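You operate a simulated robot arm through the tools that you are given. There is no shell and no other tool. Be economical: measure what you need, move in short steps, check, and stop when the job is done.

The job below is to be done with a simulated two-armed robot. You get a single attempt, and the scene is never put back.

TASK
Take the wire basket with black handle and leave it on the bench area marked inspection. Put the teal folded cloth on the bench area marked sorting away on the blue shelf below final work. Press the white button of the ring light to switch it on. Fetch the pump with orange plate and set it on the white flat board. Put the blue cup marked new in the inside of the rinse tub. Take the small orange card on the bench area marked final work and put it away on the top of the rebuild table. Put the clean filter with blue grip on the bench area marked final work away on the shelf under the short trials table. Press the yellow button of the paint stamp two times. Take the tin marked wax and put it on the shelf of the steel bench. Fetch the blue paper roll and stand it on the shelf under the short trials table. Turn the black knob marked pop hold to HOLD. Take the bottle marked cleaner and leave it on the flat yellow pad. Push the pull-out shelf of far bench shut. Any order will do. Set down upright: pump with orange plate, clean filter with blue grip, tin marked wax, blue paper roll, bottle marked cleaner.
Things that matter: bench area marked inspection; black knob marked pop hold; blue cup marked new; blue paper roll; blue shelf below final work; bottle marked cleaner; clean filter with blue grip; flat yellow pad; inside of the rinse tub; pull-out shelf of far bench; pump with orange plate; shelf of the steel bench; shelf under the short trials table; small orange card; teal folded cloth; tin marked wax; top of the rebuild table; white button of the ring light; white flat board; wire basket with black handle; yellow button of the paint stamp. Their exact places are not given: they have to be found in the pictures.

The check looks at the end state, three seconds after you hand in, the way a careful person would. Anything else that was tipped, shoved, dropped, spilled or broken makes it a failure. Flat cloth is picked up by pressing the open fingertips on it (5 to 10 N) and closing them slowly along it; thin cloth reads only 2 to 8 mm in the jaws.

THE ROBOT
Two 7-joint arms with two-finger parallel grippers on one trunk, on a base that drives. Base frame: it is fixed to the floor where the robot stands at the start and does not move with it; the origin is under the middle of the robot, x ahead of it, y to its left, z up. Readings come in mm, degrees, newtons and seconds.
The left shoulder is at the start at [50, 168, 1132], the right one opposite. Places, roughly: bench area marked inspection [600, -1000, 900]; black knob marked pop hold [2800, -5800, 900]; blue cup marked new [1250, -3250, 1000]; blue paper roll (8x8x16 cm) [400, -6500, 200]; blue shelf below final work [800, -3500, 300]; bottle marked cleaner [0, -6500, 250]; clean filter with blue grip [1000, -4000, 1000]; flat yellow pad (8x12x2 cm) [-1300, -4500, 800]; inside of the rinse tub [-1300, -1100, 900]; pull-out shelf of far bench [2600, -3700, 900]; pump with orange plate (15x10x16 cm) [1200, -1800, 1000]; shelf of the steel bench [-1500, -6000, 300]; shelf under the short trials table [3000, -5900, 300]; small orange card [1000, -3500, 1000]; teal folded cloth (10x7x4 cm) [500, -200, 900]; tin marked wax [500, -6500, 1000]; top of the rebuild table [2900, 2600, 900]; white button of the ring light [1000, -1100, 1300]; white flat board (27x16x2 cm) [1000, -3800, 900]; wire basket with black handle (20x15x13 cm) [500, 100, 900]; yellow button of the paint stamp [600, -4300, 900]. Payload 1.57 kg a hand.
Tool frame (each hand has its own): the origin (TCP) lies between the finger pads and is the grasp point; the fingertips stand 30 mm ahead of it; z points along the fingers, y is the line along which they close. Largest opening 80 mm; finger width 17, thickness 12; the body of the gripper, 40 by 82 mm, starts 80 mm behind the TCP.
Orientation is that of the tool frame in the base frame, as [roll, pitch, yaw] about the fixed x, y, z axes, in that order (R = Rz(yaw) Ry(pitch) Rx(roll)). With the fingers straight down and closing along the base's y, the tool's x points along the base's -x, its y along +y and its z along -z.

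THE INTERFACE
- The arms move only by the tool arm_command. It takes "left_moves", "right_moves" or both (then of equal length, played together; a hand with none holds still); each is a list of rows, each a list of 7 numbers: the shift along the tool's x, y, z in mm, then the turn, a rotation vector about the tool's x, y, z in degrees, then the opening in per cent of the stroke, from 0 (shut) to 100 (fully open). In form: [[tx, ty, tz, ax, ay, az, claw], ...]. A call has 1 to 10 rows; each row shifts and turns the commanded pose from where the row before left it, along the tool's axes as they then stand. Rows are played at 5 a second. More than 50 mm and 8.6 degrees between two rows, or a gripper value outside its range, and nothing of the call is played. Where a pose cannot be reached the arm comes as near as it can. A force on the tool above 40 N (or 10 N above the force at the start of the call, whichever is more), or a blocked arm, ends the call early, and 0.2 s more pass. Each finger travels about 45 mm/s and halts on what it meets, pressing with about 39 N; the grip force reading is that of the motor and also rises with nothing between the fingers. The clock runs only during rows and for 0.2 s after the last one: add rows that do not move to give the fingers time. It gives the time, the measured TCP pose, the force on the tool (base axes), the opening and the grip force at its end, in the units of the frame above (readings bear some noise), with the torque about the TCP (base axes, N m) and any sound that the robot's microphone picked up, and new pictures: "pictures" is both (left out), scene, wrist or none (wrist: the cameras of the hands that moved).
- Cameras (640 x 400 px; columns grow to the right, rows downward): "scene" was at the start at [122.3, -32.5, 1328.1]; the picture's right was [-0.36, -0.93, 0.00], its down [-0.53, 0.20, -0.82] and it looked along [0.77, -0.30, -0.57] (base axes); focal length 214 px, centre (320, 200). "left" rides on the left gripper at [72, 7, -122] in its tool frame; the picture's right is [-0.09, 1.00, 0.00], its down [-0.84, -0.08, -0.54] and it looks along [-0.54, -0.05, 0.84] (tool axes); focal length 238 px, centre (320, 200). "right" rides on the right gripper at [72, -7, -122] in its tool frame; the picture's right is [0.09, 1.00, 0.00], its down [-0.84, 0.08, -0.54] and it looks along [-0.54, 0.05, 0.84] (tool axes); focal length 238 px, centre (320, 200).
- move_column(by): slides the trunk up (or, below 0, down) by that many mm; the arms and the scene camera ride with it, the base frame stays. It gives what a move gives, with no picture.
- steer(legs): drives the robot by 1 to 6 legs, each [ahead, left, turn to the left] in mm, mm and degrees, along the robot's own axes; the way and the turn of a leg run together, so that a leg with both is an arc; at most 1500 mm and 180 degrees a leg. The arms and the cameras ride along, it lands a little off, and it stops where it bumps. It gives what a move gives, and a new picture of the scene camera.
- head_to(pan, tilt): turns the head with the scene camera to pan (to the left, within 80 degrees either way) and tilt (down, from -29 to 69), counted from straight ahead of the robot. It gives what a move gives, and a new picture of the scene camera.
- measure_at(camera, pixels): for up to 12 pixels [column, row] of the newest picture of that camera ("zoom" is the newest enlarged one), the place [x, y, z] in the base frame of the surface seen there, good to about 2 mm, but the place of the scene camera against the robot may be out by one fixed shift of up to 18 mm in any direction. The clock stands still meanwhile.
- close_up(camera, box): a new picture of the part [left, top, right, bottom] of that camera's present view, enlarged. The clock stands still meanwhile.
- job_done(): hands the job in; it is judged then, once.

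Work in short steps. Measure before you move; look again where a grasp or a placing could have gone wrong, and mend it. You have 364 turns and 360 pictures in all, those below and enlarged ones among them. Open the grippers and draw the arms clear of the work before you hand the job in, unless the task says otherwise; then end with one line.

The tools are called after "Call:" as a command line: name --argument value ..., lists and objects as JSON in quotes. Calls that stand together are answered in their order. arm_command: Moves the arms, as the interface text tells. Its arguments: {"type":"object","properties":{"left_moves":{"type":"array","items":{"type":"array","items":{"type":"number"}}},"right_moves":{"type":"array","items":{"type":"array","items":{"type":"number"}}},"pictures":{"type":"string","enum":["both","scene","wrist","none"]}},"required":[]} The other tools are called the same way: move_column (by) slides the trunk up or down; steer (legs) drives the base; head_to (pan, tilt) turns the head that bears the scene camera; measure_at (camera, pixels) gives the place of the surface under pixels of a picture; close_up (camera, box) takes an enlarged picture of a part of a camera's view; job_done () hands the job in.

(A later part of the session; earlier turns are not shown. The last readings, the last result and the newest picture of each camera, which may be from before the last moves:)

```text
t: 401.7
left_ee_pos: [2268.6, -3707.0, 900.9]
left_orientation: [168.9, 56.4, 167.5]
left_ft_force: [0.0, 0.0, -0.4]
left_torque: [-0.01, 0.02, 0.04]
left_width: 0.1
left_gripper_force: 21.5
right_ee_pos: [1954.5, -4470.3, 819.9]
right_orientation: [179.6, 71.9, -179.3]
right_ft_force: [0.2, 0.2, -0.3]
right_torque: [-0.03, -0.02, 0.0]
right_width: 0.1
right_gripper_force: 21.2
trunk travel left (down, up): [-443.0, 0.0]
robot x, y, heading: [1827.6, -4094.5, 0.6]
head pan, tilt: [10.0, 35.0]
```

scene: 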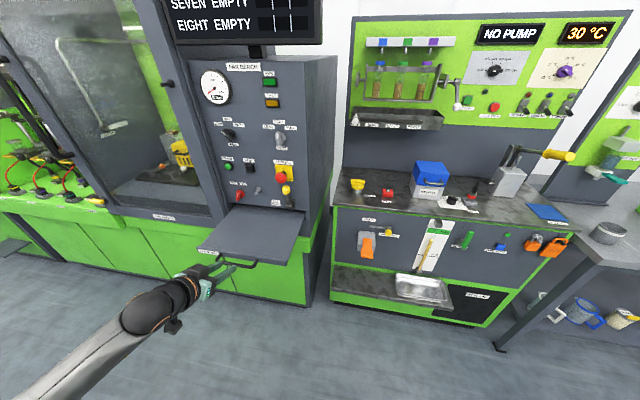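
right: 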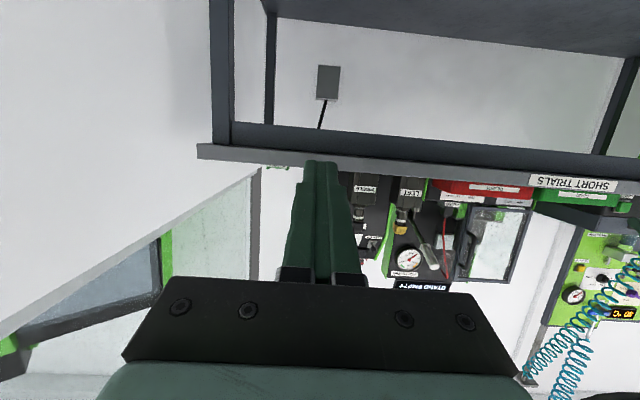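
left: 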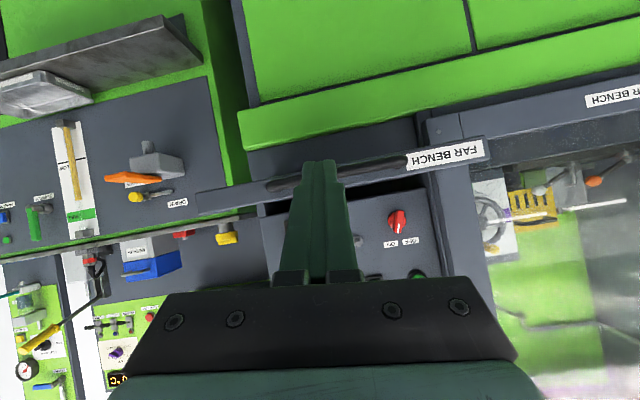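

Call:
measure_at --camera "left" --pixels '[[280, 184], [360, 168], [395, 160], [230, 203], [450, 154], [270, 180]]'

Call:
steer --legs '[[140, 0, 0]]'

Call:
arm_command --left_moves '[[0, 0, 0, 0, 0, 0, 0]]' --pictures "wrist"

```text
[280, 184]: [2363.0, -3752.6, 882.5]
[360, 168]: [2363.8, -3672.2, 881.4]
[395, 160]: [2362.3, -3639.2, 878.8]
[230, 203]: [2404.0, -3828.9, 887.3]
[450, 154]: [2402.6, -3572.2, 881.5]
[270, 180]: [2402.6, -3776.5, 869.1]
```

```text
t: 403.1
left_ee_pos: [2410.7, -3704.5, 901.4]
left_orientation: [169.0, 56.5, 167.5]
left_ft_force: [-0.1, 0.2, 0.0]
left_torque: [-0.02, 0.01, -0.03]
left_width: 0.0
left_gripper_force: 20.9
right_ee_pos: [2096.4, -4468.7, 820.9]
right_orientation: [179.7, 71.8, -179.3]
right_ft_force: [0.3, -0.5, -0.6]
right_torque: [0.02, -0.02, -0.02]
right_width: 0.0
right_gripper_force: 21.3
trunk travel left (down, up): [-443.0, 0.0]
robot x, y, heading: [1969.2, -4092.0, 0.8]
head pan, tilt: [10.0, 35.0]
```

scene: 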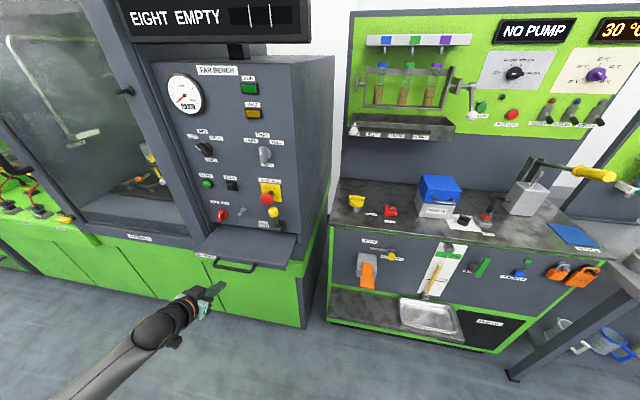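

```text
t: 403.5
left_ee_pos: [2410.5, -3704.4, 899.6]
left_orientation: [168.9, 56.4, 167.5]
left_ft_force: [0.4, -0.2, -0.5]
left_torque: [0.0, 0.01, 0.01]
left_width: 0.0
left_gripper_force: 21.2
right_ee_pos: [2094.7, -4467.0, 819.3]
right_orientation: [179.6, 71.9, -179.3]
right_ft_force: [-0.7, -1.0, -0.6]
right_torque: [0.01, -0.01, 0.0]
right_width: 0.0
right_gripper_force: 21.1
trunk travel left (down, up): [-443.0, 0.0]
robot x, y, heading: [1971.0, -4088.0, 1.0]
head pan, tilt: [10.0, 35.0]
```

left: 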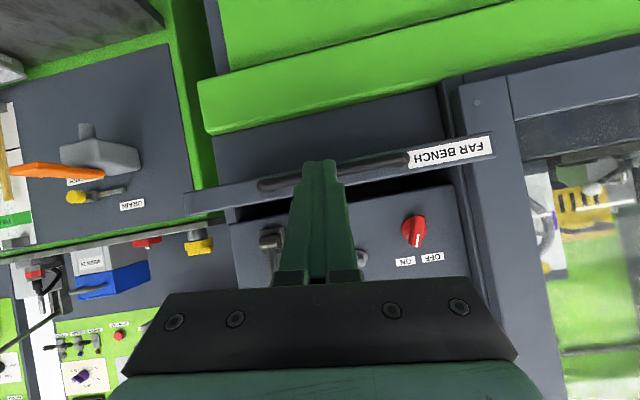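

The shelf is sliding in. Continue pushing until it stops.

Call:
steer --legs '[[220, 0, 0]]'

Call:
arm_command --left_moves '[[0, 0, 0, 0, 0, 0, 0]]' --pictures "wrist"

```text
t: 405.0
left_ee_pos: [2579.9, -3700.2, 901.0]
left_orientation: [168.9, 56.1, 167.8]
left_ft_force: [-5.5, 0.9, 4.0]
left_torque: [-0.01, 0.0, -0.07]
left_width: 0.0
left_gripper_force: 21.3
right_ee_pos: [2271.9, -4464.7, 819.4]
right_orientation: [179.4, 72.0, -179.3]
right_ft_force: [0.1, 0.9, 0.6]
right_torque: [0.01, 0.0, 0.06]
right_width: 0.0
right_gripper_force: 21.2
trunk travel left (down, up): [-443.0, 0.0]
robot x, y, heading: [2145.2, -4087.3, 1.3]
head pan, tilt: [10.0, 35.0]
stopped in leg 1: the force on the tool passed its limit (the readings are from after the stop); the commanded pose is now the measured one
```

scene: 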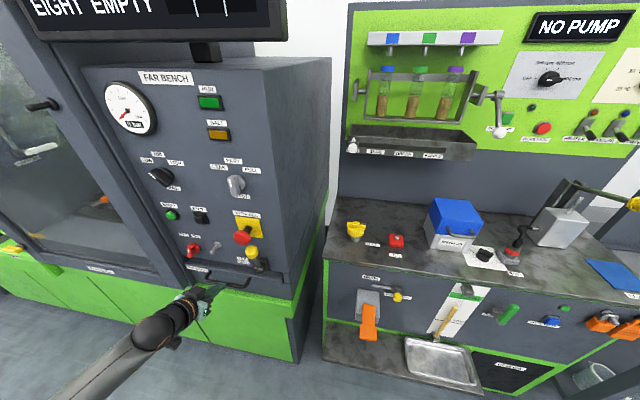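

```text
t: 405.4
left_ee_pos: [2581.8, -3699.7, 901.3]
left_orientation: [169.0, 56.1, 167.8]
left_ft_force: [-6.2, -0.4, 3.8]
left_torque: [0.01, 0.02, -0.08]
left_width: 0.0
left_gripper_force: 21.0
right_ee_pos: [2271.4, -4464.6, 820.4]
right_orientation: [179.4, 72.1, -179.1]
right_ft_force: [0.3, 0.4, 0.0]
right_torque: [-0.04, 0.01, 0.01]
right_width: 0.0
right_gripper_force: 21.4
trunk travel left (down, up): [-443.0, 0.0]
robot x, y, heading: [2148.5, -4089.2, 1.2]
head pan, tilt: [10.0, 35.0]
```

left: 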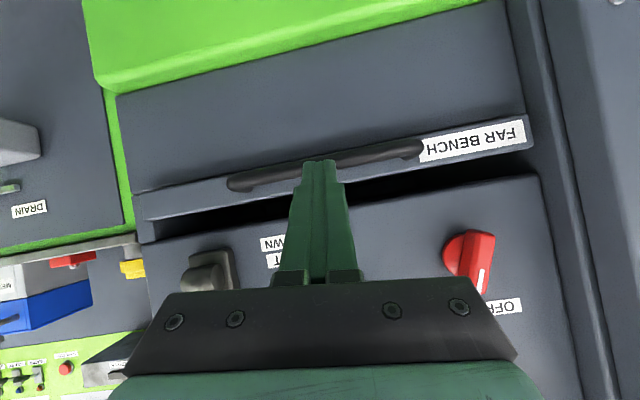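

Call:
measure_at --camera "left" --pixels '[[470, 142], [160, 205], [160, 230], [300, 90], [480, 200], [530, 130], [565, 200], [380, 195]]'

Call:
close_up --camera "left" --box '[110, 90, 350, 260]'

```text
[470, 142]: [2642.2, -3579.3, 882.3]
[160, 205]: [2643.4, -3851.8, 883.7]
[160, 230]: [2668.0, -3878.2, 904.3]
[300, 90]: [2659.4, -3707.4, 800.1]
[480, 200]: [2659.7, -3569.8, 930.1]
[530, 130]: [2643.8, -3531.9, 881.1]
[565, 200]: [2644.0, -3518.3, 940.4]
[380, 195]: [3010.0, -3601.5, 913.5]
```

```text
2.35 times, centred on (230, 175) of left
```

zoom: 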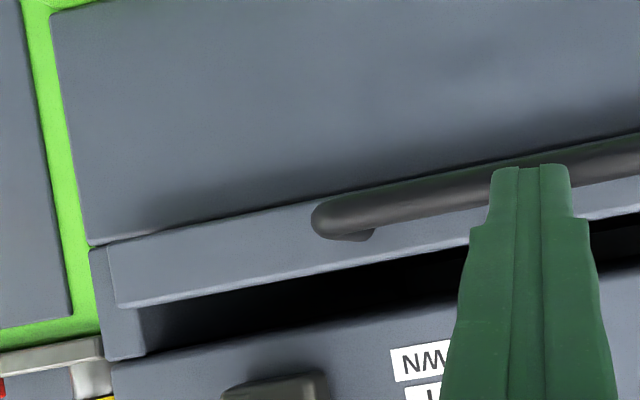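

Front lip is at x 2643 vs machine face 2659 (lip overlay). Push a little more to be sure it's fully shut.

Call:
steer --legs '[[15, 0, 0]]'

Call:
arm_command --left_moves '[[-5, 0, 8, 0, 0, 0, 0], [0, 0, 0, 0, 0, 0, 0]]' --pictures "wrist"

Call:
measure_at --camera "left" --pixels '[[470, 142], [160, 205], [300, 90], [480, 200], [420, 135]]'

```text
t: 406.1
left_ee_pos: [2580.4, -3699.3, 901.7]
left_orientation: [169.0, 55.8, 167.8]
left_ft_force: [-21.5, -0.1, 14.3]
left_torque: [-0.06, -0.03, -0.04]
left_width: 0.0
left_gripper_force: 21.1
right_ee_pos: [2278.2, -4464.3, 820.9]
right_orientation: [179.3, 72.1, -179.3]
right_ft_force: [0.1, -0.8, 0.2]
right_torque: [0.02, -0.01, -0.01]
right_width: 0.1
right_gripper_force: 21.3
trunk travel left (down, up): [-443.0, 0.0]
robot x, y, heading: [2154.0, -4090.1, 1.3]
head pan, tilt: [10.0, 35.0]
stopped in leg 1: the force on the tool passed its limit (the readings are from after the stop); the commanded pose is now the measured one
```

scene: 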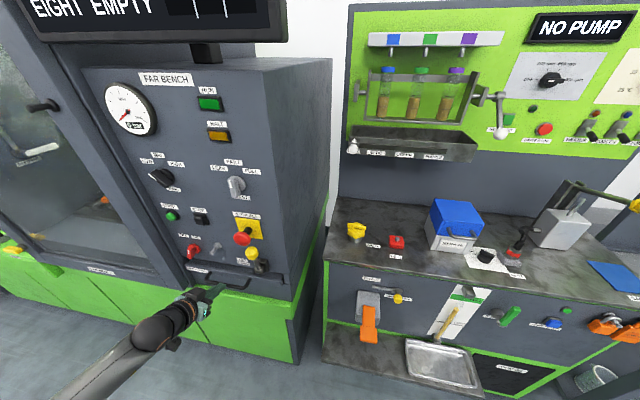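

```text
t: 406.4
left_ee_pos: [2580.3, -3700.0, 900.8]
left_orientation: [169.0, 55.8, 167.9]
left_ft_force: [-22.1, -1.4, 14.7]
left_torque: [-0.01, -0.02, -0.11]
left_width: 0.0
left_gripper_force: 21.3
right_ee_pos: [2277.4, -4463.1, 821.3]
right_orientation: [179.0, 72.2, -179.3]
right_ft_force: [0.1, 0.7, 0.3]
right_torque: [-0.03, 0.01, -0.04]
right_width: 0.0
right_gripper_force: 20.8
trunk travel left (down, up): [-443.0, 0.0]
robot x, y, heading: [2150.0, -4090.1, 1.4]
head pan, tilt: [10.0, 35.0]
stopped in row 1 (left hand): the force on the tool passed its limit (the readings are from after the stop); the commanded pose is now the measured one
```

left: 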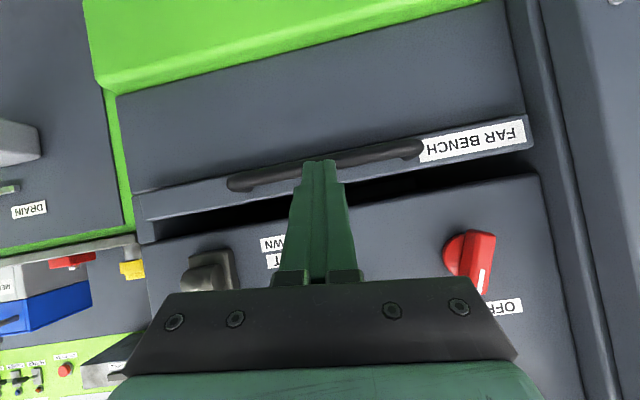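

```text
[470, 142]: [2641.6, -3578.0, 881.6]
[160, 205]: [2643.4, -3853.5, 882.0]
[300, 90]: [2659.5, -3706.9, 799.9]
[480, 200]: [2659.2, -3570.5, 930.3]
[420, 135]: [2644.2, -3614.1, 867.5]
```

The pull-out shelf is fully shut. Back off to mid-aisle, turn around to face the bench, and go toward the filter's position.

Call:
steer --legs '[[-185, 0, 0], [0, 0, 178.6], [0, 330, 0]]'

Call:
head_to --pan -20 --tilt 25

Call:
close_up --camera "scene" --box '[180, 120, 560, 340]'

```text
t: 416.9
left_ee_pos: [1497.6, -4787.9, 897.7]
left_orientation: [169.2, 55.6, -15.6]
left_ft_force: [-0.3, 0.6, -1.0]
left_torque: [0.0, 0.04, -0.01]
left_width: 0.0
left_gripper_force: 21.5
right_ee_pos: [1847.7, -4045.0, 820.8]
right_orientation: [179.3, 72.0, -2.5]
right_ft_force: [-1.0, 1.5, 0.2]
right_torque: [-0.01, -0.02, -0.02]
right_width: 0.0
right_gripper_force: 21.5
trunk travel left (down, up): [-443.0, 0.0]
robot x, y, heading: [1955.8, -4425.4, 177.6]
head pan, tilt: [10.0, 35.0]
```

scene: 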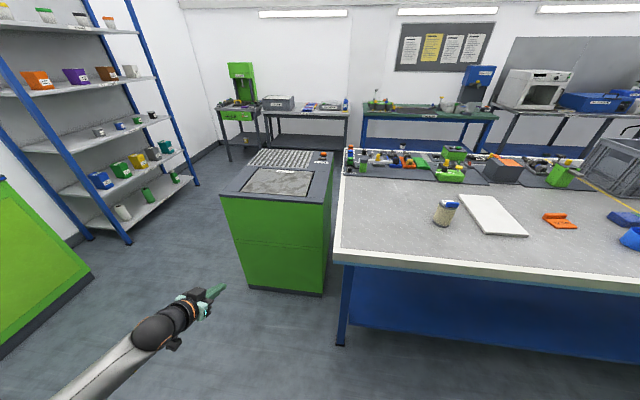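

```text
t: 417.9
left_ee_pos: [1496.2, -4788.4, 897.9]
left_orientation: [169.2, 55.5, -15.6]
left_ft_force: [0.4, 0.1, -0.3]
left_torque: [0.01, 0.01, -0.02]
left_width: 0.0
left_gripper_force: 21.4
right_ee_pos: [1848.5, -4043.4, 820.6]
right_orientation: [179.3, 72.0, -2.6]
right_ft_force: [-0.4, -0.4, -0.5]
right_torque: [0.03, 0.01, 0.02]
right_width: 0.2
right_gripper_force: 21.8
trunk travel left (down, up): [-443.0, 0.0]
robot x, y, heading: [1953.1, -4424.7, 177.8]
head pan, tilt: [-20.0, 25.0]
```

scene: 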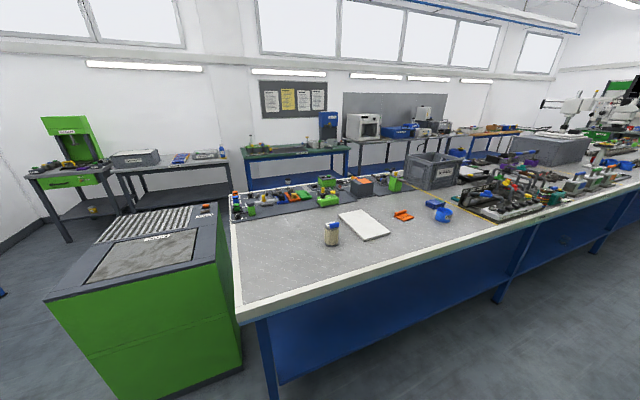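

```text
1.68 times, centred on (370, 230) of scene
```

zoom: 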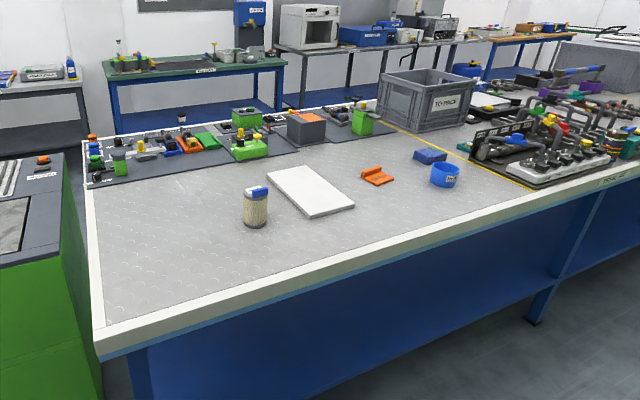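

Call:
measure_at --camera "scene" --pixels '[[332, 234], [332, 243], [333, 223], [363, 222], [342, 213], [380, 238], [385, 232], [403, 216], [400, 217], [443, 215], [436, 203], [300, 290]]'

Call:
close_up --camera "scene" --box '[310, 190, 470, 260]'

```text
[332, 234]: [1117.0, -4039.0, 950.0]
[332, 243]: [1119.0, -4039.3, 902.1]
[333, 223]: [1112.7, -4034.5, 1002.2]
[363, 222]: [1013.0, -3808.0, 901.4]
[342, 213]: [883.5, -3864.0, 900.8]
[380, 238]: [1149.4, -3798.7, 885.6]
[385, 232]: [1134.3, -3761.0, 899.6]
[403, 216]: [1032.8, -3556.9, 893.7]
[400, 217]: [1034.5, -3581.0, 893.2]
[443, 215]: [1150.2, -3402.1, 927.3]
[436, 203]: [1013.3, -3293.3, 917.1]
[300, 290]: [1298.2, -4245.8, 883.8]
```

```text
4.00 times, centred on (390, 225) of scene
```

zoom: 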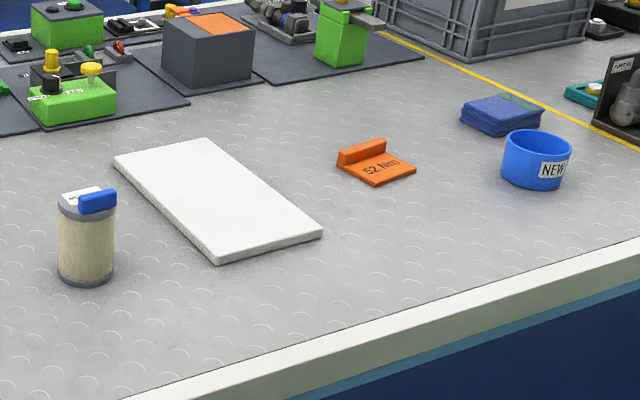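

Filter body ≈ 58 mm wide, centre (1089,−4037), z 899–1016. Raise and extend the right hand (open) for a horizontal grasp.

Call:
arm_command --right_moves '[[-22.1, 0, 24.3, 0, 0, 0, 100], [-22.1, 0, 24.3, 0, 0, 0, 100], [-22.1, 0, 24.3, 0, 0, 0, 100], [-22.1, 0, 24.3, 0, 0, 0, 100], [-22.1, 0, 24.3, 0, 0, 0, 100], [-22.1, 0, 24.3, 0, 0, 0, 100], [-22.1, 0, 24.3, 0, 0, 0, 100], [-22.1, 0, 24.3, 0, 0, 0, 100], [-22.1, 0, 24.3, 0, 0, 0, 100], [-22.1, 0, 24.3, 0, 0, 0, 100]]' --pictures "wrist"

```text
t: 420.1
left_ee_pos: [1497.1, -4788.8, 897.9]
left_orientation: [169.2, 55.5, -15.6]
left_ft_force: [-0.9, 0.8, -0.8]
left_torque: [0.01, 0.01, -0.01]
left_width: 0.0
left_gripper_force: 21.3
right_ee_pos: [1548.8, -4031.7, 955.3]
right_orientation: [179.3, 72.0, -2.9]
right_ft_force: [0.0, 0.5, 0.4]
right_torque: [0.01, 0.0, -0.02]
right_width: 80.1
right_gripper_force: 0.1
trunk travel left (down, up): [-443.0, 0.0]
robot x, y, heading: [1953.0, -4429.4, 177.7]
head pan, tilt: [-20.0, 25.0]
```

right: 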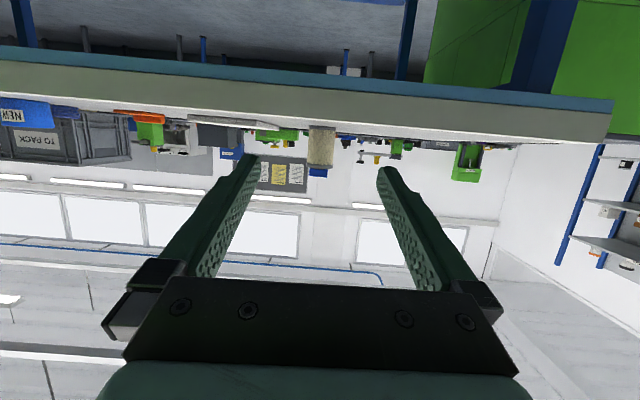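

Call:
measure_at --camera "right" --pixels '[[320, 150], [311, 150], [331, 150], [320, 130], [318, 172], [320, 165]]'

Call:
steer --legs '[[340, 0, 2.2]]'

Call:
arm_command --right_moves '[[0, 0, 0, 0, 0, 0, 100]]' --pictures "wrist"

```text
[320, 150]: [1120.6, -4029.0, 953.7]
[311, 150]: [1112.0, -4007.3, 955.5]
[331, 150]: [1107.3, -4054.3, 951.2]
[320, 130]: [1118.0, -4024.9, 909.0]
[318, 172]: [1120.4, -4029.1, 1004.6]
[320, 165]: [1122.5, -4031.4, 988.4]
```

```text
t: 422.3
left_ee_pos: [1172.4, -4799.0, 897.2]
left_orientation: [169.2, 55.6, -13.1]
left_ft_force: [0.1, -0.6, -0.5]
left_torque: [0.02, -0.01, 0.02]
left_width: 0.2
left_gripper_force: 21.6
right_ee_pos: [1193.2, -4042.5, 956.3]
right_orientation: [179.2, 71.9, -0.3]
right_ft_force: [0.7, 0.0, -0.7]
right_torque: [-0.01, 0.0, 0.01]
right_width: 80.2
right_gripper_force: 0.1
trunk travel left (down, up): [-443.0, 0.0]
robot x, y, heading: [1613.2, -4416.8, -179.8]
head pan, tilt: [-20.0, 25.0]
```

scene: 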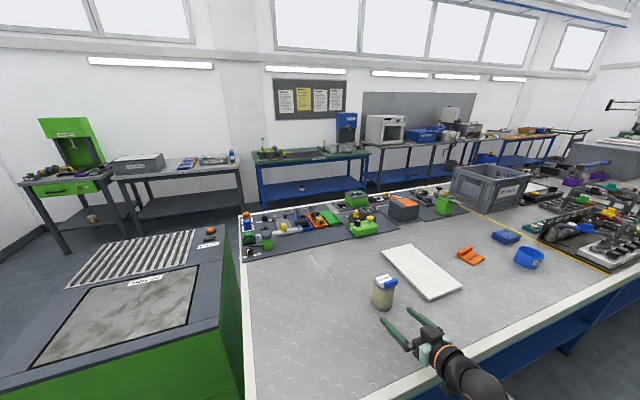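

```text
t: 422.7
left_ee_pos: [1172.4, -4799.1, 898.7]
left_orientation: [169.3, 55.5, -13.3]
left_ft_force: [-0.7, -0.1, 0.4]
left_torque: [-0.01, 0.03, -0.04]
left_width: 0.3
left_gripper_force: 21.4
right_ee_pos: [1192.7, -4041.6, 956.0]
right_orientation: [179.3, 72.0, -0.4]
right_ft_force: [0.1, 0.3, -1.0]
right_torque: [0.0, 0.0, 0.02]
right_width: 79.9
right_gripper_force: 0.1
trunk travel left (down, up): [-443.0, 0.0]
robot x, y, heading: [1617.0, -4419.8, -180.0]
head pan, tilt: [-20.0, 25.0]
```

right: 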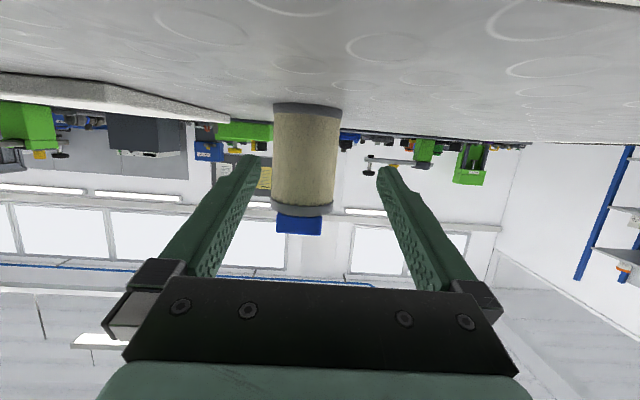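

Filter centre ≈ (1093,−4031). Move forward 100 mm with an 11 mm lateral correction.

Call:
arm_command --right_moves '[[-8, -6, 32, 0, 0, 0, 100], [-8, -5, 32, 0, 0, 0, 100], [-9, 0, 31, 0, 0, 0, 100], [0, 0, 0, 0, 0, 0, 100]]' --pictures "wrist"

```text
t: 423.7
left_ee_pos: [1172.7, -4801.0, 899.9]
left_orientation: [169.2, 55.6, -13.3]
left_ft_force: [-0.7, -1.2, 0.3]
left_torque: [-0.01, -0.03, 0.01]
left_width: 0.0
left_gripper_force: 21.0
right_ee_pos: [1097.2, -4031.9, 949.7]
right_orientation: [179.4, 71.9, -0.3]
right_ft_force: [0.3, 0.6, 3.1]
right_torque: [-0.02, -0.35, 0.0]
right_width: 80.1
right_gripper_force: 0.0
trunk travel left (down, up): [-443.0, 0.0]
robot x, y, heading: [1610.3, -4414.9, -179.8]
head pan, tilt: [-20.0, 25.0]
```

right: 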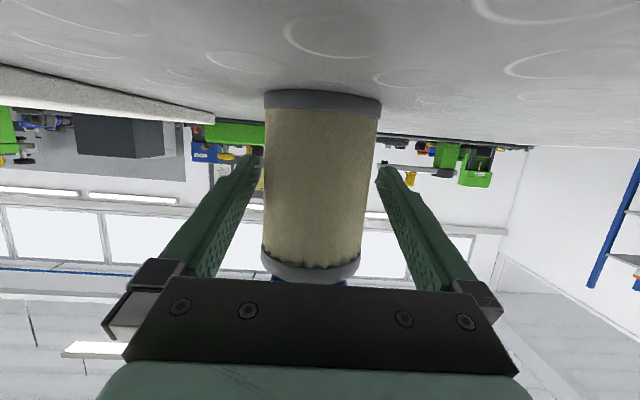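

A light contact (3 N) — the filter is between the fingers; close now and lift.

Call:
arm_command --right_moves '[[0, 0, 0, 0, 0, 0, 80], [0, 0, 0, 0, 0, 0, 60], [0, 0, 0, 0, 0, 0, 40], [0, 0, 0, 0, 0, 0, 20], [0, 0, 0, 0, 0, 0, 20], [-14, 0, -5, 0, 0, 0, 20], [-19, 0, -6, 0, 0, 0, 20], [-19, 0, -6, 0, 0, 0, 20]]' --pictures "wrist"

```text
t: 425.5
left_ee_pos: [1171.4, -4800.5, 898.5]
left_orientation: [169.2, 55.6, -13.2]
left_ft_force: [0.0, 0.0, 0.6]
left_torque: [-0.01, -0.01, 0.02]
left_width: 0.0
left_gripper_force: 21.1
right_ee_pos: [1095.4, -4032.0, 1003.5]
right_orientation: [179.2, 71.8, -0.5]
right_ft_force: [-0.9, -0.5, -1.4]
right_torque: [-0.02, -0.01, 0.01]
right_width: 64.5
right_gripper_force: 38.9
trunk travel left (down, up): [-443.0, 0.0]
robot x, y, heading: [1615.7, -4419.9, -179.8]
head pan, tilt: [-20.0, 25.0]
```

right: 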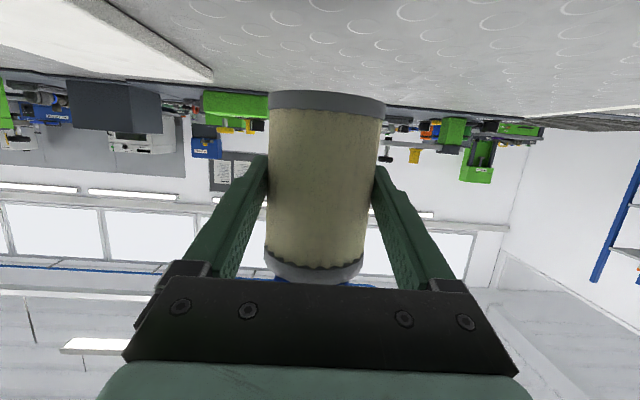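

Filter held (64 mm). Back off, retract the right hand low, then turn toward the trials table.

Call:
steer --legs '[[-320, 0, 0]]'

Call:
arm_command --right_moves '[[23.9, 0, -18.5, 0, 0, 0, 20], [23.9, 0, -18.5, 0, 0, 0, 20], [23.9, 0, -18.5, 0, 0, 0, 20], [23.9, 0, -18.5, 0, 0, 0, 20], [23.9, 0, -18.5, 0, 0, 0, 20], [23.9, 0, -18.5, 0, 0, 0, 20], [23.9, 0, -18.5, 0, 0, 0, 20], [23.9, 0, -18.5, 0, 0, 0, 20]]' --pictures "none"

Call:
steer --legs '[[0, 0, 180], [0, -1200, 0]]'

Call:
move_column --by -400

Call:
head_to --pan -30 --tilt 35

```text
t: 427.7
left_ee_pos: [1498.0, -4800.9, 897.9]
left_orientation: [169.1, 55.5, -13.0]
left_ft_force: [0.1, 0.1, -0.1]
left_torque: [0.01, 0.0, 0.01]
left_width: 0.0
left_gripper_force: 21.0
right_ee_pos: [1417.2, -4033.0, 1004.4]
right_orientation: [179.3, 72.0, -0.1]
right_ft_force: [0.4, 0.1, -1.3]
right_torque: [0.01, -0.03, 0.03]
right_width: 64.5
right_gripper_force: 39.0
trunk travel left (down, up): [-443.0, 0.0]
robot x, y, heading: [1935.3, -4415.5, -179.7]
head pan, tilt: [-20.0, 25.0]
```

scene: 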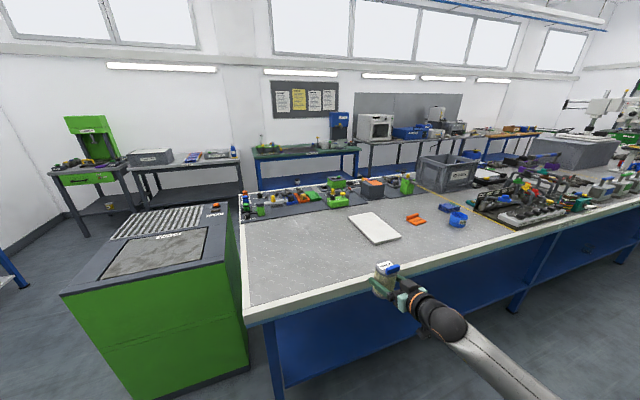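

```text
t: 429.5
left_ee_pos: [1497.1, -4800.0, 899.7]
left_orientation: [169.1, 55.7, -12.9]
left_ft_force: [0.0, -0.3, 0.4]
left_torque: [0.04, 0.0, -0.02]
left_width: 0.0
left_gripper_force: 21.5
right_ee_pos: [1616.0, -4030.4, 869.9]
right_orientation: [179.2, 71.9, -0.1]
right_ft_force: [-0.5, 0.3, -1.4]
right_torque: [0.03, 0.0, 0.0]
right_width: 64.4
right_gripper_force: 38.9
trunk travel left (down, up): [-443.0, 0.0]
robot x, y, heading: [1937.3, -4417.2, -179.9]
head pan, tilt: [-20.0, 25.0]
```

```text
t: 442.8
left_ee_pos: [2363.6, -5226.0, 899.3]
left_orientation: [169.2, 55.5, 166.1]
left_ft_force: [0.8, 0.2, -0.3]
left_torque: [-0.01, -0.03, -0.04]
left_width: 0.0
left_gripper_force: 21.2
right_ee_pos: [2231.7, -5995.4, 868.8]
right_orientation: [179.4, 72.0, 178.9]
right_ft_force: [-0.6, -0.5, -0.9]
right_torque: [-0.03, -0.03, 0.0]
right_width: 64.5
right_gripper_force: 38.6
trunk travel left (down, up): [-443.0, 0.0]
robot x, y, heading: [1917.9, -5604.4, -0.7]
head pan, tilt: [-20.0, 25.0]
```

scene: 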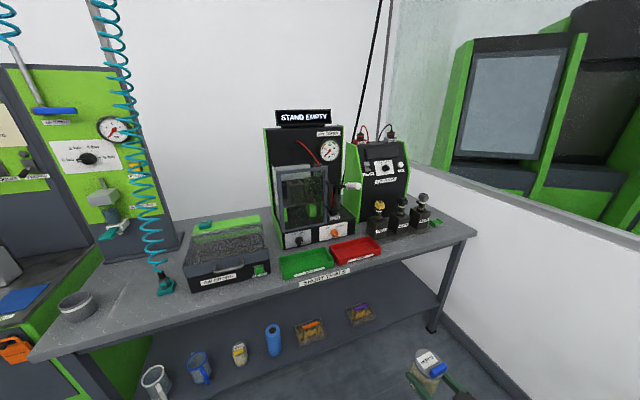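

```text
t: 446.6
left_ee_pos: [2365.0, -5226.1, 498.0]
left_orientation: [169.2, 55.5, 166.1]
left_ft_force: [0.6, 0.8, 0.8]
left_torque: [0.01, 0.01, 0.01]
left_width: 0.0
left_gripper_force: 21.1
right_ee_pos: [2232.7, -5996.0, 468.5]
right_orientation: [179.4, 72.1, 178.9]
right_ft_force: [1.1, 0.1, -1.1]
right_torque: [-0.06, 0.04, -0.02]
right_width: 64.7
right_gripper_force: 39.3
trunk travel left (down, up): [-43.0, 400.0]
robot x, y, heading: [1915.4, -5599.9, -0.6]
head pan, tilt: [-20.0, 25.0]
```

```text
t: 447.3
left_ee_pos: [2363.7, -5226.5, 498.5]
left_orientation: [169.2, 55.5, 166.2]
left_ft_force: [0.4, -0.7, -0.3]
left_torque: [0.02, -0.02, -0.01]
left_width: 0.0
left_gripper_force: 21.4
right_ee_pos: [2233.0, -5995.2, 468.5]
right_orientation: [179.3, 71.8, 178.9]
right_ft_force: [0.2, -0.3, -0.8]
right_torque: [0.02, -0.03, 0.0]
right_width: 64.6
right_gripper_force: 38.6
trunk travel left (down, up): [-43.0, 400.0]
robot x, y, heading: [1920.5, -5606.9, -0.5]
head pan, tilt: [-30.0, 35.0]
```

scene: 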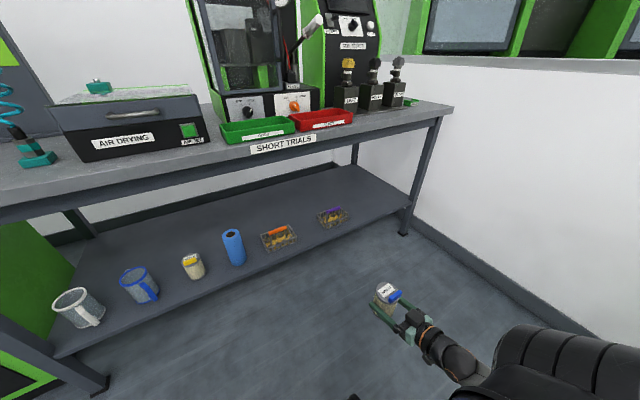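

Call:
measure_at --camera "scene" --pixels '[[296, 240], [318, 220], [346, 215], [375, 210], [400, 205], [345, 235], [375, 222], [405, 230], [415, 190], [365, 200]]'

```text
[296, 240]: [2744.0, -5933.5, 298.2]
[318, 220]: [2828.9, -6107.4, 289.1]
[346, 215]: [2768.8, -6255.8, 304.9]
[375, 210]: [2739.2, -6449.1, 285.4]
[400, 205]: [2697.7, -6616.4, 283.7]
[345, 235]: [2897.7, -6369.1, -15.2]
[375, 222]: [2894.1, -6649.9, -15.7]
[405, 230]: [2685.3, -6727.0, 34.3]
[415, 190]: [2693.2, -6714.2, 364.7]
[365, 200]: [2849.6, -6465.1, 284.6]
```

Free spot right of the second basket: y≈−6385. Move there: right 390, ahead 200, trunk down, arm forward 100.

Call:
steer --legs '[[200, 0, 0.6], [0, -392, 0]]'

Call:
move_column --by -40

Call:
arm_command --right_moves '[[-12.4, 0, 38, 0, 0, 0, 20], [-12.4, 0, 38, 0, 0, 0, 20], [-6, 0, 19, 0, 0, 0, 20]]' --pictures "both"

```text
t: 451.0
left_ee_pos: [2555.8, -5613.6, 497.9]
left_orientation: [169.3, 55.4, 166.6]
left_ft_force: [0.5, 0.3, -0.1]
left_torque: [-0.01, -0.01, 0.01]
left_width: 0.0
left_gripper_force: 21.2
right_ee_pos: [2431.3, -6384.6, 469.4]
right_orientation: [179.3, 72.0, 179.5]
right_ft_force: [0.7, 0.4, -0.7]
right_torque: [-0.02, 0.03, -0.03]
right_width: 64.2
right_gripper_force: 39.0
trunk travel left (down, up): [-43.0, 400.0]
robot x, y, heading: [2113.9, -5992.4, -0.0]
head pan, tilt: [-30.0, 35.0]
```

scene: 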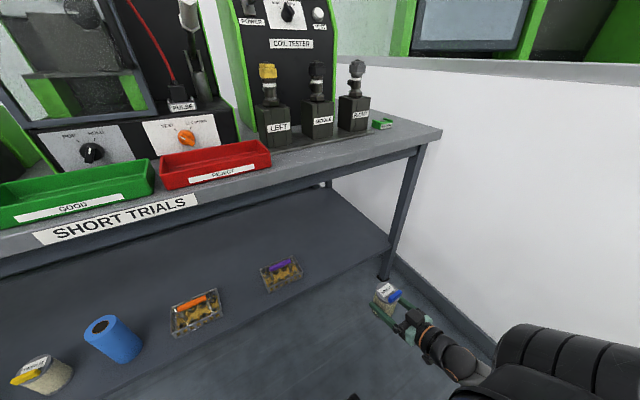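

```text
t: 451.8
left_ee_pos: [2555.6, -5612.6, 458.6]
left_orientation: [169.0, 55.5, 166.7]
left_ft_force: [0.5, 0.0, -0.3]
left_torque: [0.0, -0.01, -0.01]
left_width: 0.0
left_gripper_force: 21.5
right_ee_pos: [2431.9, -6384.3, 428.4]
right_orientation: [179.3, 72.0, 179.5]
right_ft_force: [0.2, -0.5, -1.4]
right_torque: [0.03, 0.03, 0.0]
right_width: 64.5
right_gripper_force: 39.2
trunk travel left (down, up): [-3.0, 440.0]
robot x, y, heading: [2114.4, -5990.8, -0.1]
head pan, tilt: [-30.0, 35.0]
```

```text
t: 452.6
left_ee_pos: [2555.9, -5614.7, 459.2]
left_orientation: [169.2, 55.5, 166.6]
left_ft_force: [0.1, -0.8, 0.2]
left_torque: [0.02, -0.01, 0.02]
left_width: 0.2
left_gripper_force: 20.8
right_ee_pos: [2531.0, -6383.6, 429.2]
right_orientation: [179.4, 71.9, 179.5]
right_ft_force: [0.3, -0.7, -2.8]
right_torque: [0.04, 0.02, 0.0]
right_width: 64.4
right_gripper_force: 39.5
trunk travel left (down, up): [-3.0, 440.0]
robot x, y, heading: [2115.4, -5995.0, 0.1]
head pan, tilt: [-30.0, 35.0]
```

scene: 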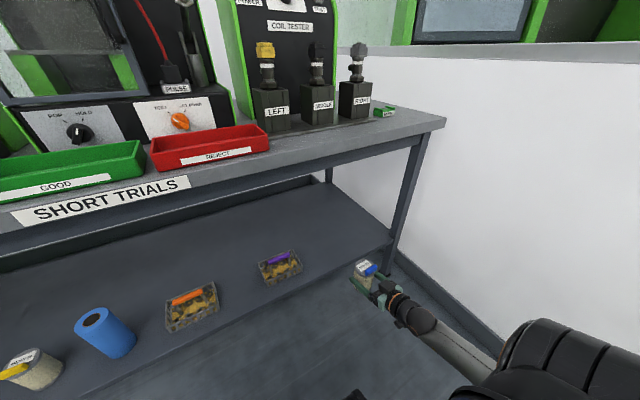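
right: 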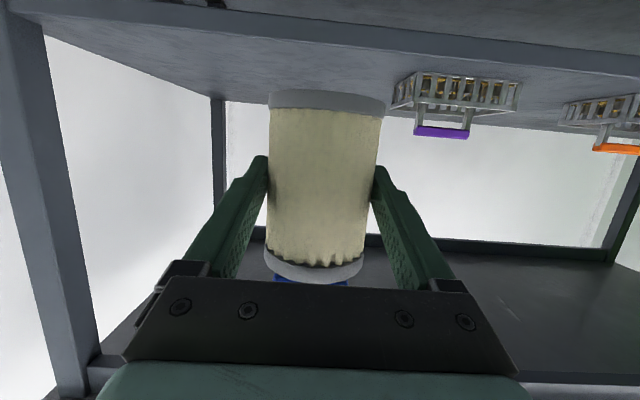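

The left hand would reach the roll; pull it back 200 mm first. Then measure the shelf around the target.

Call:
arm_command --left_moves '[[21.6, 5, -33.6, 0, 0, 0, 0], [21.6, 5, -33.6, 0, 0, 0, 0], [21.6, 5, -33.6, 0, 0, 0, 0], [21.6, 5, -33.6, 0, 0, 0, 0], [21.6, 5, -33.6, 0, 0, 0, 0]]' --pictures "none"

Call:
measure_at --camera "right" --pixels '[[330, 75], [260, 75], [200, 60], [395, 100], [400, 80], [40, 30], [330, 50]]'

```text
t: 453.8
left_ee_pos: [2385.0, -5580.9, 472.5]
left_orientation: [169.0, 55.6, 166.7]
left_ft_force: [-0.4, 0.6, -1.3]
left_torque: [-0.02, 0.04, -0.01]
left_width: 0.0
left_gripper_force: 20.7
left hand out of reach, approached as far as the arm can: row 5
right_ee_pos: [2530.6, -6384.0, 429.6]
right_orientation: [179.3, 72.0, 179.5]
right_ft_force: [-0.3, -0.2, -0.5]
right_torque: [0.02, 0.04, 0.01]
right_width: 64.3
right_gripper_force: 39.9
trunk travel left (down, up): [-3.0, 440.0]
robot x, y, heading: [2115.6, -5993.4, -0.1]
head pan, tilt: [-30.0, 35.0]
```

```text
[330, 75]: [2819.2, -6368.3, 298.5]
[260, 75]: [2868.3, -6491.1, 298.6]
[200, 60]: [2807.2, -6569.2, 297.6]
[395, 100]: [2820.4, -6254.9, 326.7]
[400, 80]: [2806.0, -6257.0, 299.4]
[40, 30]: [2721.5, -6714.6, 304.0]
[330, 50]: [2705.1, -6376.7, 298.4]
```

Drive ahead 242 and lower 72 mm.

Call:
steer --legs '[[242, 0, 0]]'

Call:
arm_command --right_moves '[[34, 0, 11, 0, 0, 0, 20], [34, 0, 11, 0, 0, 0, 20], [0, 0, 0, 0, 0, 0, 20]]' --pictures "wrist"

```text
t: 455.6
left_ee_pos: [2632.3, -5582.7, 471.7]
left_orientation: [169.0, 55.6, 166.6]
left_ft_force: [-0.6, 0.1, 0.4]
left_torque: [0.0, 0.02, 0.02]
left_width: 0.0
left_gripper_force: 21.3
right_ee_pos: [2777.4, -6386.2, 429.9]
right_orientation: [179.3, 72.0, 179.4]
right_ft_force: [-0.6, 0.5, -1.2]
right_torque: [0.02, 0.0, 0.01]
right_width: 64.2
right_gripper_force: 39.2
trunk travel left (down, up): [-3.0, 440.0]
robot x, y, heading: [2358.5, -5994.2, -0.1]
head pan, tilt: [-30.0, 35.0]
```

scene: 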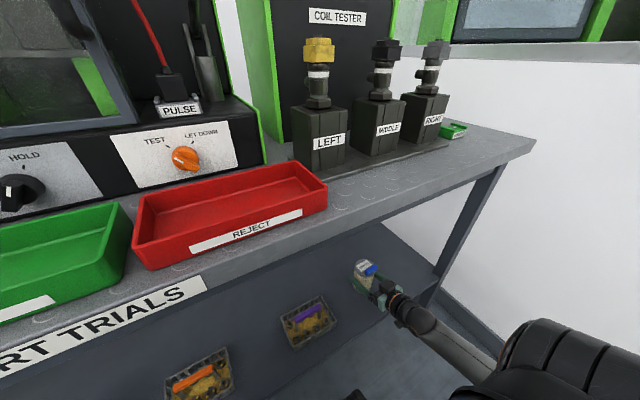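

```text
t: 456.4
left_ee_pos: [2632.3, -5582.3, 472.2]
left_orientation: [169.2, 55.5, 166.6]
left_ft_force: [-0.2, -0.8, 0.5]
left_torque: [0.0, -0.02, -0.01]
left_width: 0.0
left_gripper_force: 21.1
right_ee_pos: [2775.8, -6385.3, 358.8]
right_orientation: [179.2, 71.9, 179.4]
right_ft_force: [0.4, -0.2, -1.1]
right_torque: [0.0, 0.05, -0.01]
right_width: 64.3
right_gripper_force: 39.3
trunk travel left (down, up): [-3.0, 440.0]
robot x, y, heading: [2365.9, -5991.1, -0.1]
head pan, tilt: [-30.0, 35.0]
```

right: 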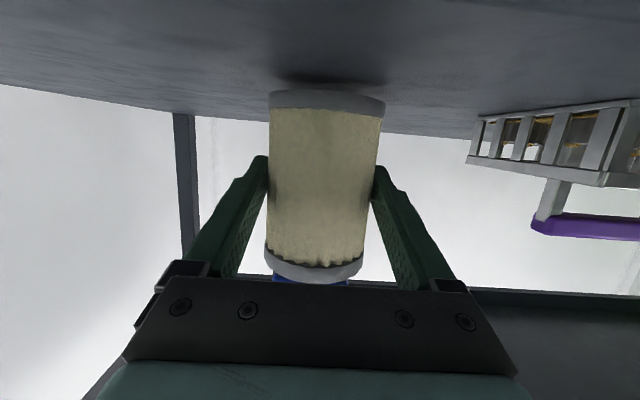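

Lower in small steps until contact.

Call:
arm_command --right_moves '[[2.4, 0, 0.8, 0, 0, 0, 20], [2.4, 0, 0.8, 0, 0, 0, 20], [1.9, 0, 0.6, 0, 0, 0, 20], [0, 0, 0, 0, 0, 0, 20]]' --pictures "none"

Call:
arm_command --right_moves '[[1, 0, 0.3, 0, 0, 0, 20], [1, 0, 0.3, 0, 0, 0, 20], [0, 0, 0, 0, 0, 0, 20]]' --pictures "none"

```text
t: 457.4
left_ee_pos: [2632.6, -5582.8, 471.8]
left_orientation: [169.1, 55.6, 166.5]
left_ft_force: [-0.2, -0.2, -0.8]
left_torque: [-0.01, 0.01, 0.03]
left_width: 0.2
left_gripper_force: 21.7
right_ee_pos: [2776.4, -6384.3, 351.4]
right_orientation: [179.2, 72.0, 179.5]
right_ft_force: [-0.2, 0.5, 0.5]
right_torque: [-0.02, 0.05, -0.02]
right_width: 64.6
right_gripper_force: 39.0
trunk travel left (down, up): [-3.0, 440.0]
robot x, y, heading: [2363.7, -5994.0, -0.1]
head pan, tilt: [-30.0, 35.0]
```

```text
t: 458.2
left_ee_pos: [2633.0, -5582.5, 471.8]
left_orientation: [169.1, 55.7, 166.6]
left_ft_force: [0.0, 0.5, 0.5]
left_torque: [0.02, 0.01, -0.01]
left_width: 0.2
left_gripper_force: 21.5
right_ee_pos: [2778.2, -6385.4, 351.2]
right_orientation: [179.6, 72.2, 179.8]
right_ft_force: [-4.7, -0.2, 12.0]
right_torque: [-0.22, 0.39, -0.12]
right_width: 64.5
right_gripper_force: 39.2
trunk travel left (down, up): [-3.0, 440.0]
robot x, y, heading: [2364.1, -5995.4, -0.0]
head pan, tilt: [-30.0, 35.0]
```

Contact (12 N). Ease up 1 mm, open, then check.

Call:
arm_command --right_moves '[[-1, 0, -0.3, 0, 0, 0, 20], [0, 0, 0, 0, 0, 0, 86], [0, 0, 0, 0, 0, 0, 93], [0, 0, 0, 0, 0, 0, 100], [0, 0, 0, 0, 0, 0, 100]]' --pictures "wrist"

Call:
steer --legs '[[-250, 0, 0]]'

Call:
close_up --camera "scene" --box '[240, 180, 440, 320]'

```text
t: 459.4
left_ee_pos: [2632.4, -5581.1, 472.3]
left_orientation: [169.1, 55.5, 166.6]
left_ft_force: [1.1, -0.1, 0.5]
left_torque: [-0.04, 0.03, 0.02]
left_width: 0.0
left_gripper_force: 21.3
right_ee_pos: [2777.6, -6384.9, 349.8]
right_orientation: [179.3, 71.9, 179.5]
right_ft_force: [0.7, 0.5, 0.7]
right_torque: [0.01, 0.0, -0.02]
right_width: 80.1
right_gripper_force: 0.1
trunk travel left (down, up): [-3.0, 440.0]
robot x, y, heading: [2357.4, -5995.0, -0.1]
head pan, tilt: [-30.0, 35.0]
```

right: 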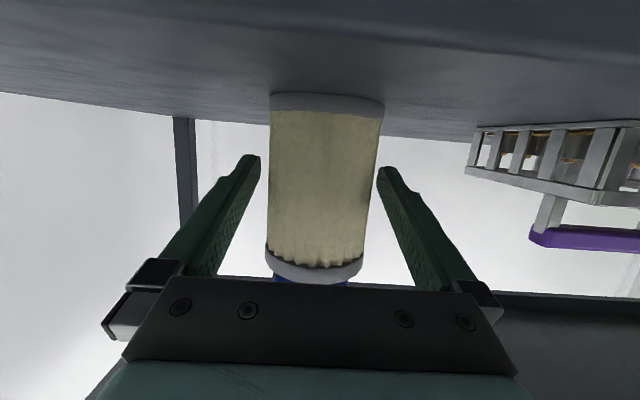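

```text
t: 461.2
left_ee_pos: [2382.9, -5582.5, 472.2]
left_orientation: [169.1, 55.6, 166.4]
left_ft_force: [-1.3, -1.3, -0.3]
left_torque: [0.01, 0.04, 0.01]
left_width: 0.2
left_gripper_force: 21.3
right_ee_pos: [2525.2, -6384.4, 349.5]
right_orientation: [179.4, 71.9, 179.2]
right_ft_force: [0.7, 0.4, -0.4]
right_torque: [0.02, 0.05, 0.01]
right_width: 79.9
right_gripper_force: 0.0
trunk travel left (down, up): [-3.0, 440.0]
robot x, y, heading: [2112.8, -5990.9, -0.2]
head pan, tilt: [-30.0, 35.0]
```

scene: 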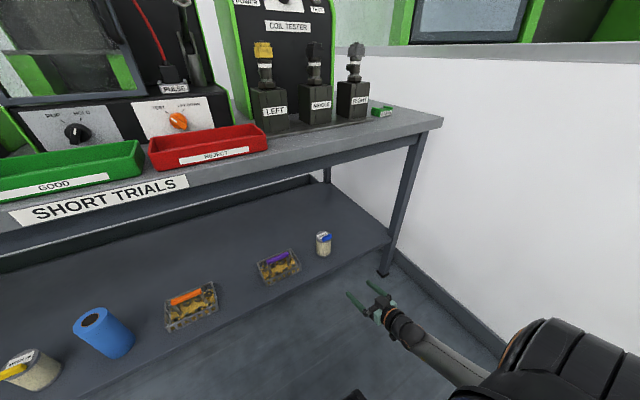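

```text
2.86 times, centred on (340, 250) of scene
```

zoom: 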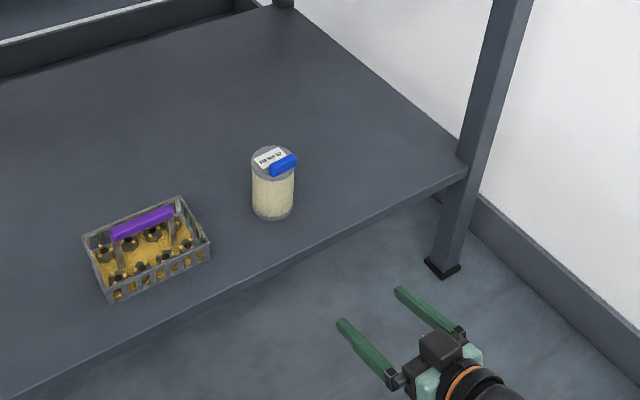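

Filter is upright on the shelf. Next: pump. Raise the trunk, turn around and travel north along the far side of the bench.

Call:
move_column --by 400

Call:
steer --legs '[[-90, 0, 0], [0, 400, 0], [0, 0, 180], [0, -1250, 0], [0, -1250, 0], [0, -1000, 0]]'

Call:
head_to --pan -10 --tilt 25

```text
t: 465.1
left_ee_pos: [2384.3, -5582.2, 872.6]
left_orientation: [169.2, 55.5, 166.2]
left_ft_force: [0.7, 0.3, 0.0]
left_torque: [-0.02, 0.0, 0.0]
left_width: 0.0
left_gripper_force: 21.6
right_ee_pos: [2525.8, -6384.7, 750.5]
right_orientation: [179.3, 71.9, 179.2]
right_ft_force: [-0.3, 0.3, 0.0]
right_torque: [-0.03, 0.01, 0.0]
right_width: 80.1
right_gripper_force: 0.1
trunk travel left (down, up): [-403.0, 40.0]
robot x, y, heading: [2110.9, -5994.8, -0.2]
head pan, tilt: [-30.0, 35.0]
```

```text
t: 492.3
left_ee_pos: [1739.4, -2484.4, 871.5]
left_orientation: [169.1, 55.7, -11.6]
left_ft_force: [-0.4, 0.4, -0.3]
left_torque: [0.02, 0.0, 0.0]
left_width: 0.0
left_gripper_force: 21.2
right_ee_pos: [1568.9, -1687.4, 748.5]
right_orientation: [179.3, 72.0, 1.1]
right_ft_force: [0.4, 0.3, 0.0]
right_torque: [0.0, 0.0, -0.02]
right_width: 80.1
right_gripper_force: 0.2
trunk travel left (down, up): [-403.0, 40.0]
robot x, y, heading: [1994.9, -2062.8, -178.2]
head pan, tilt: [-30.0, 35.0]
```

scene: 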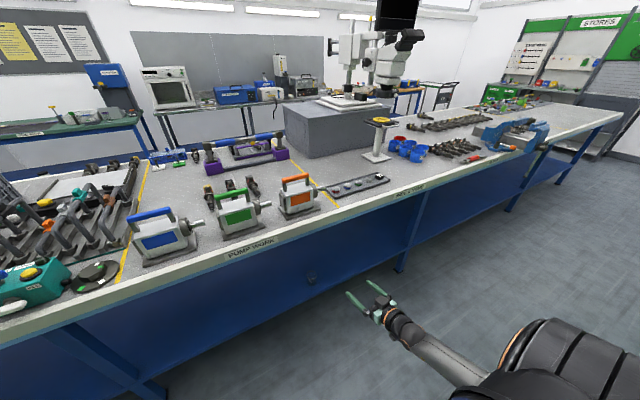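

```text
t: 493.1
left_ee_pos: [1740.1, -2484.8, 871.9]
left_orientation: [169.1, 55.6, -11.6]
left_ft_force: [0.1, 0.7, 0.3]
left_torque: [0.01, 0.01, 0.02]
left_width: 0.0
left_gripper_force: 21.2
right_ee_pos: [1568.2, -1687.9, 750.0]
right_orientation: [179.3, 71.8, 1.3]
right_ft_force: [-0.1, 0.6, 0.4]
right_torque: [-0.04, -0.01, 0.0]
right_width: 80.2
right_gripper_force: 0.0
trunk travel left (down, up): [-403.0, 40.0]
robot x, y, heading: [1993.1, -2066.6, -178.3]
head pan, tilt: [-10.0, 25.0]
```

scene: 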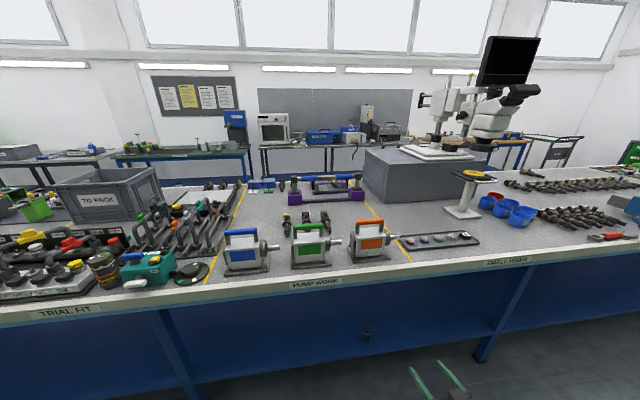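

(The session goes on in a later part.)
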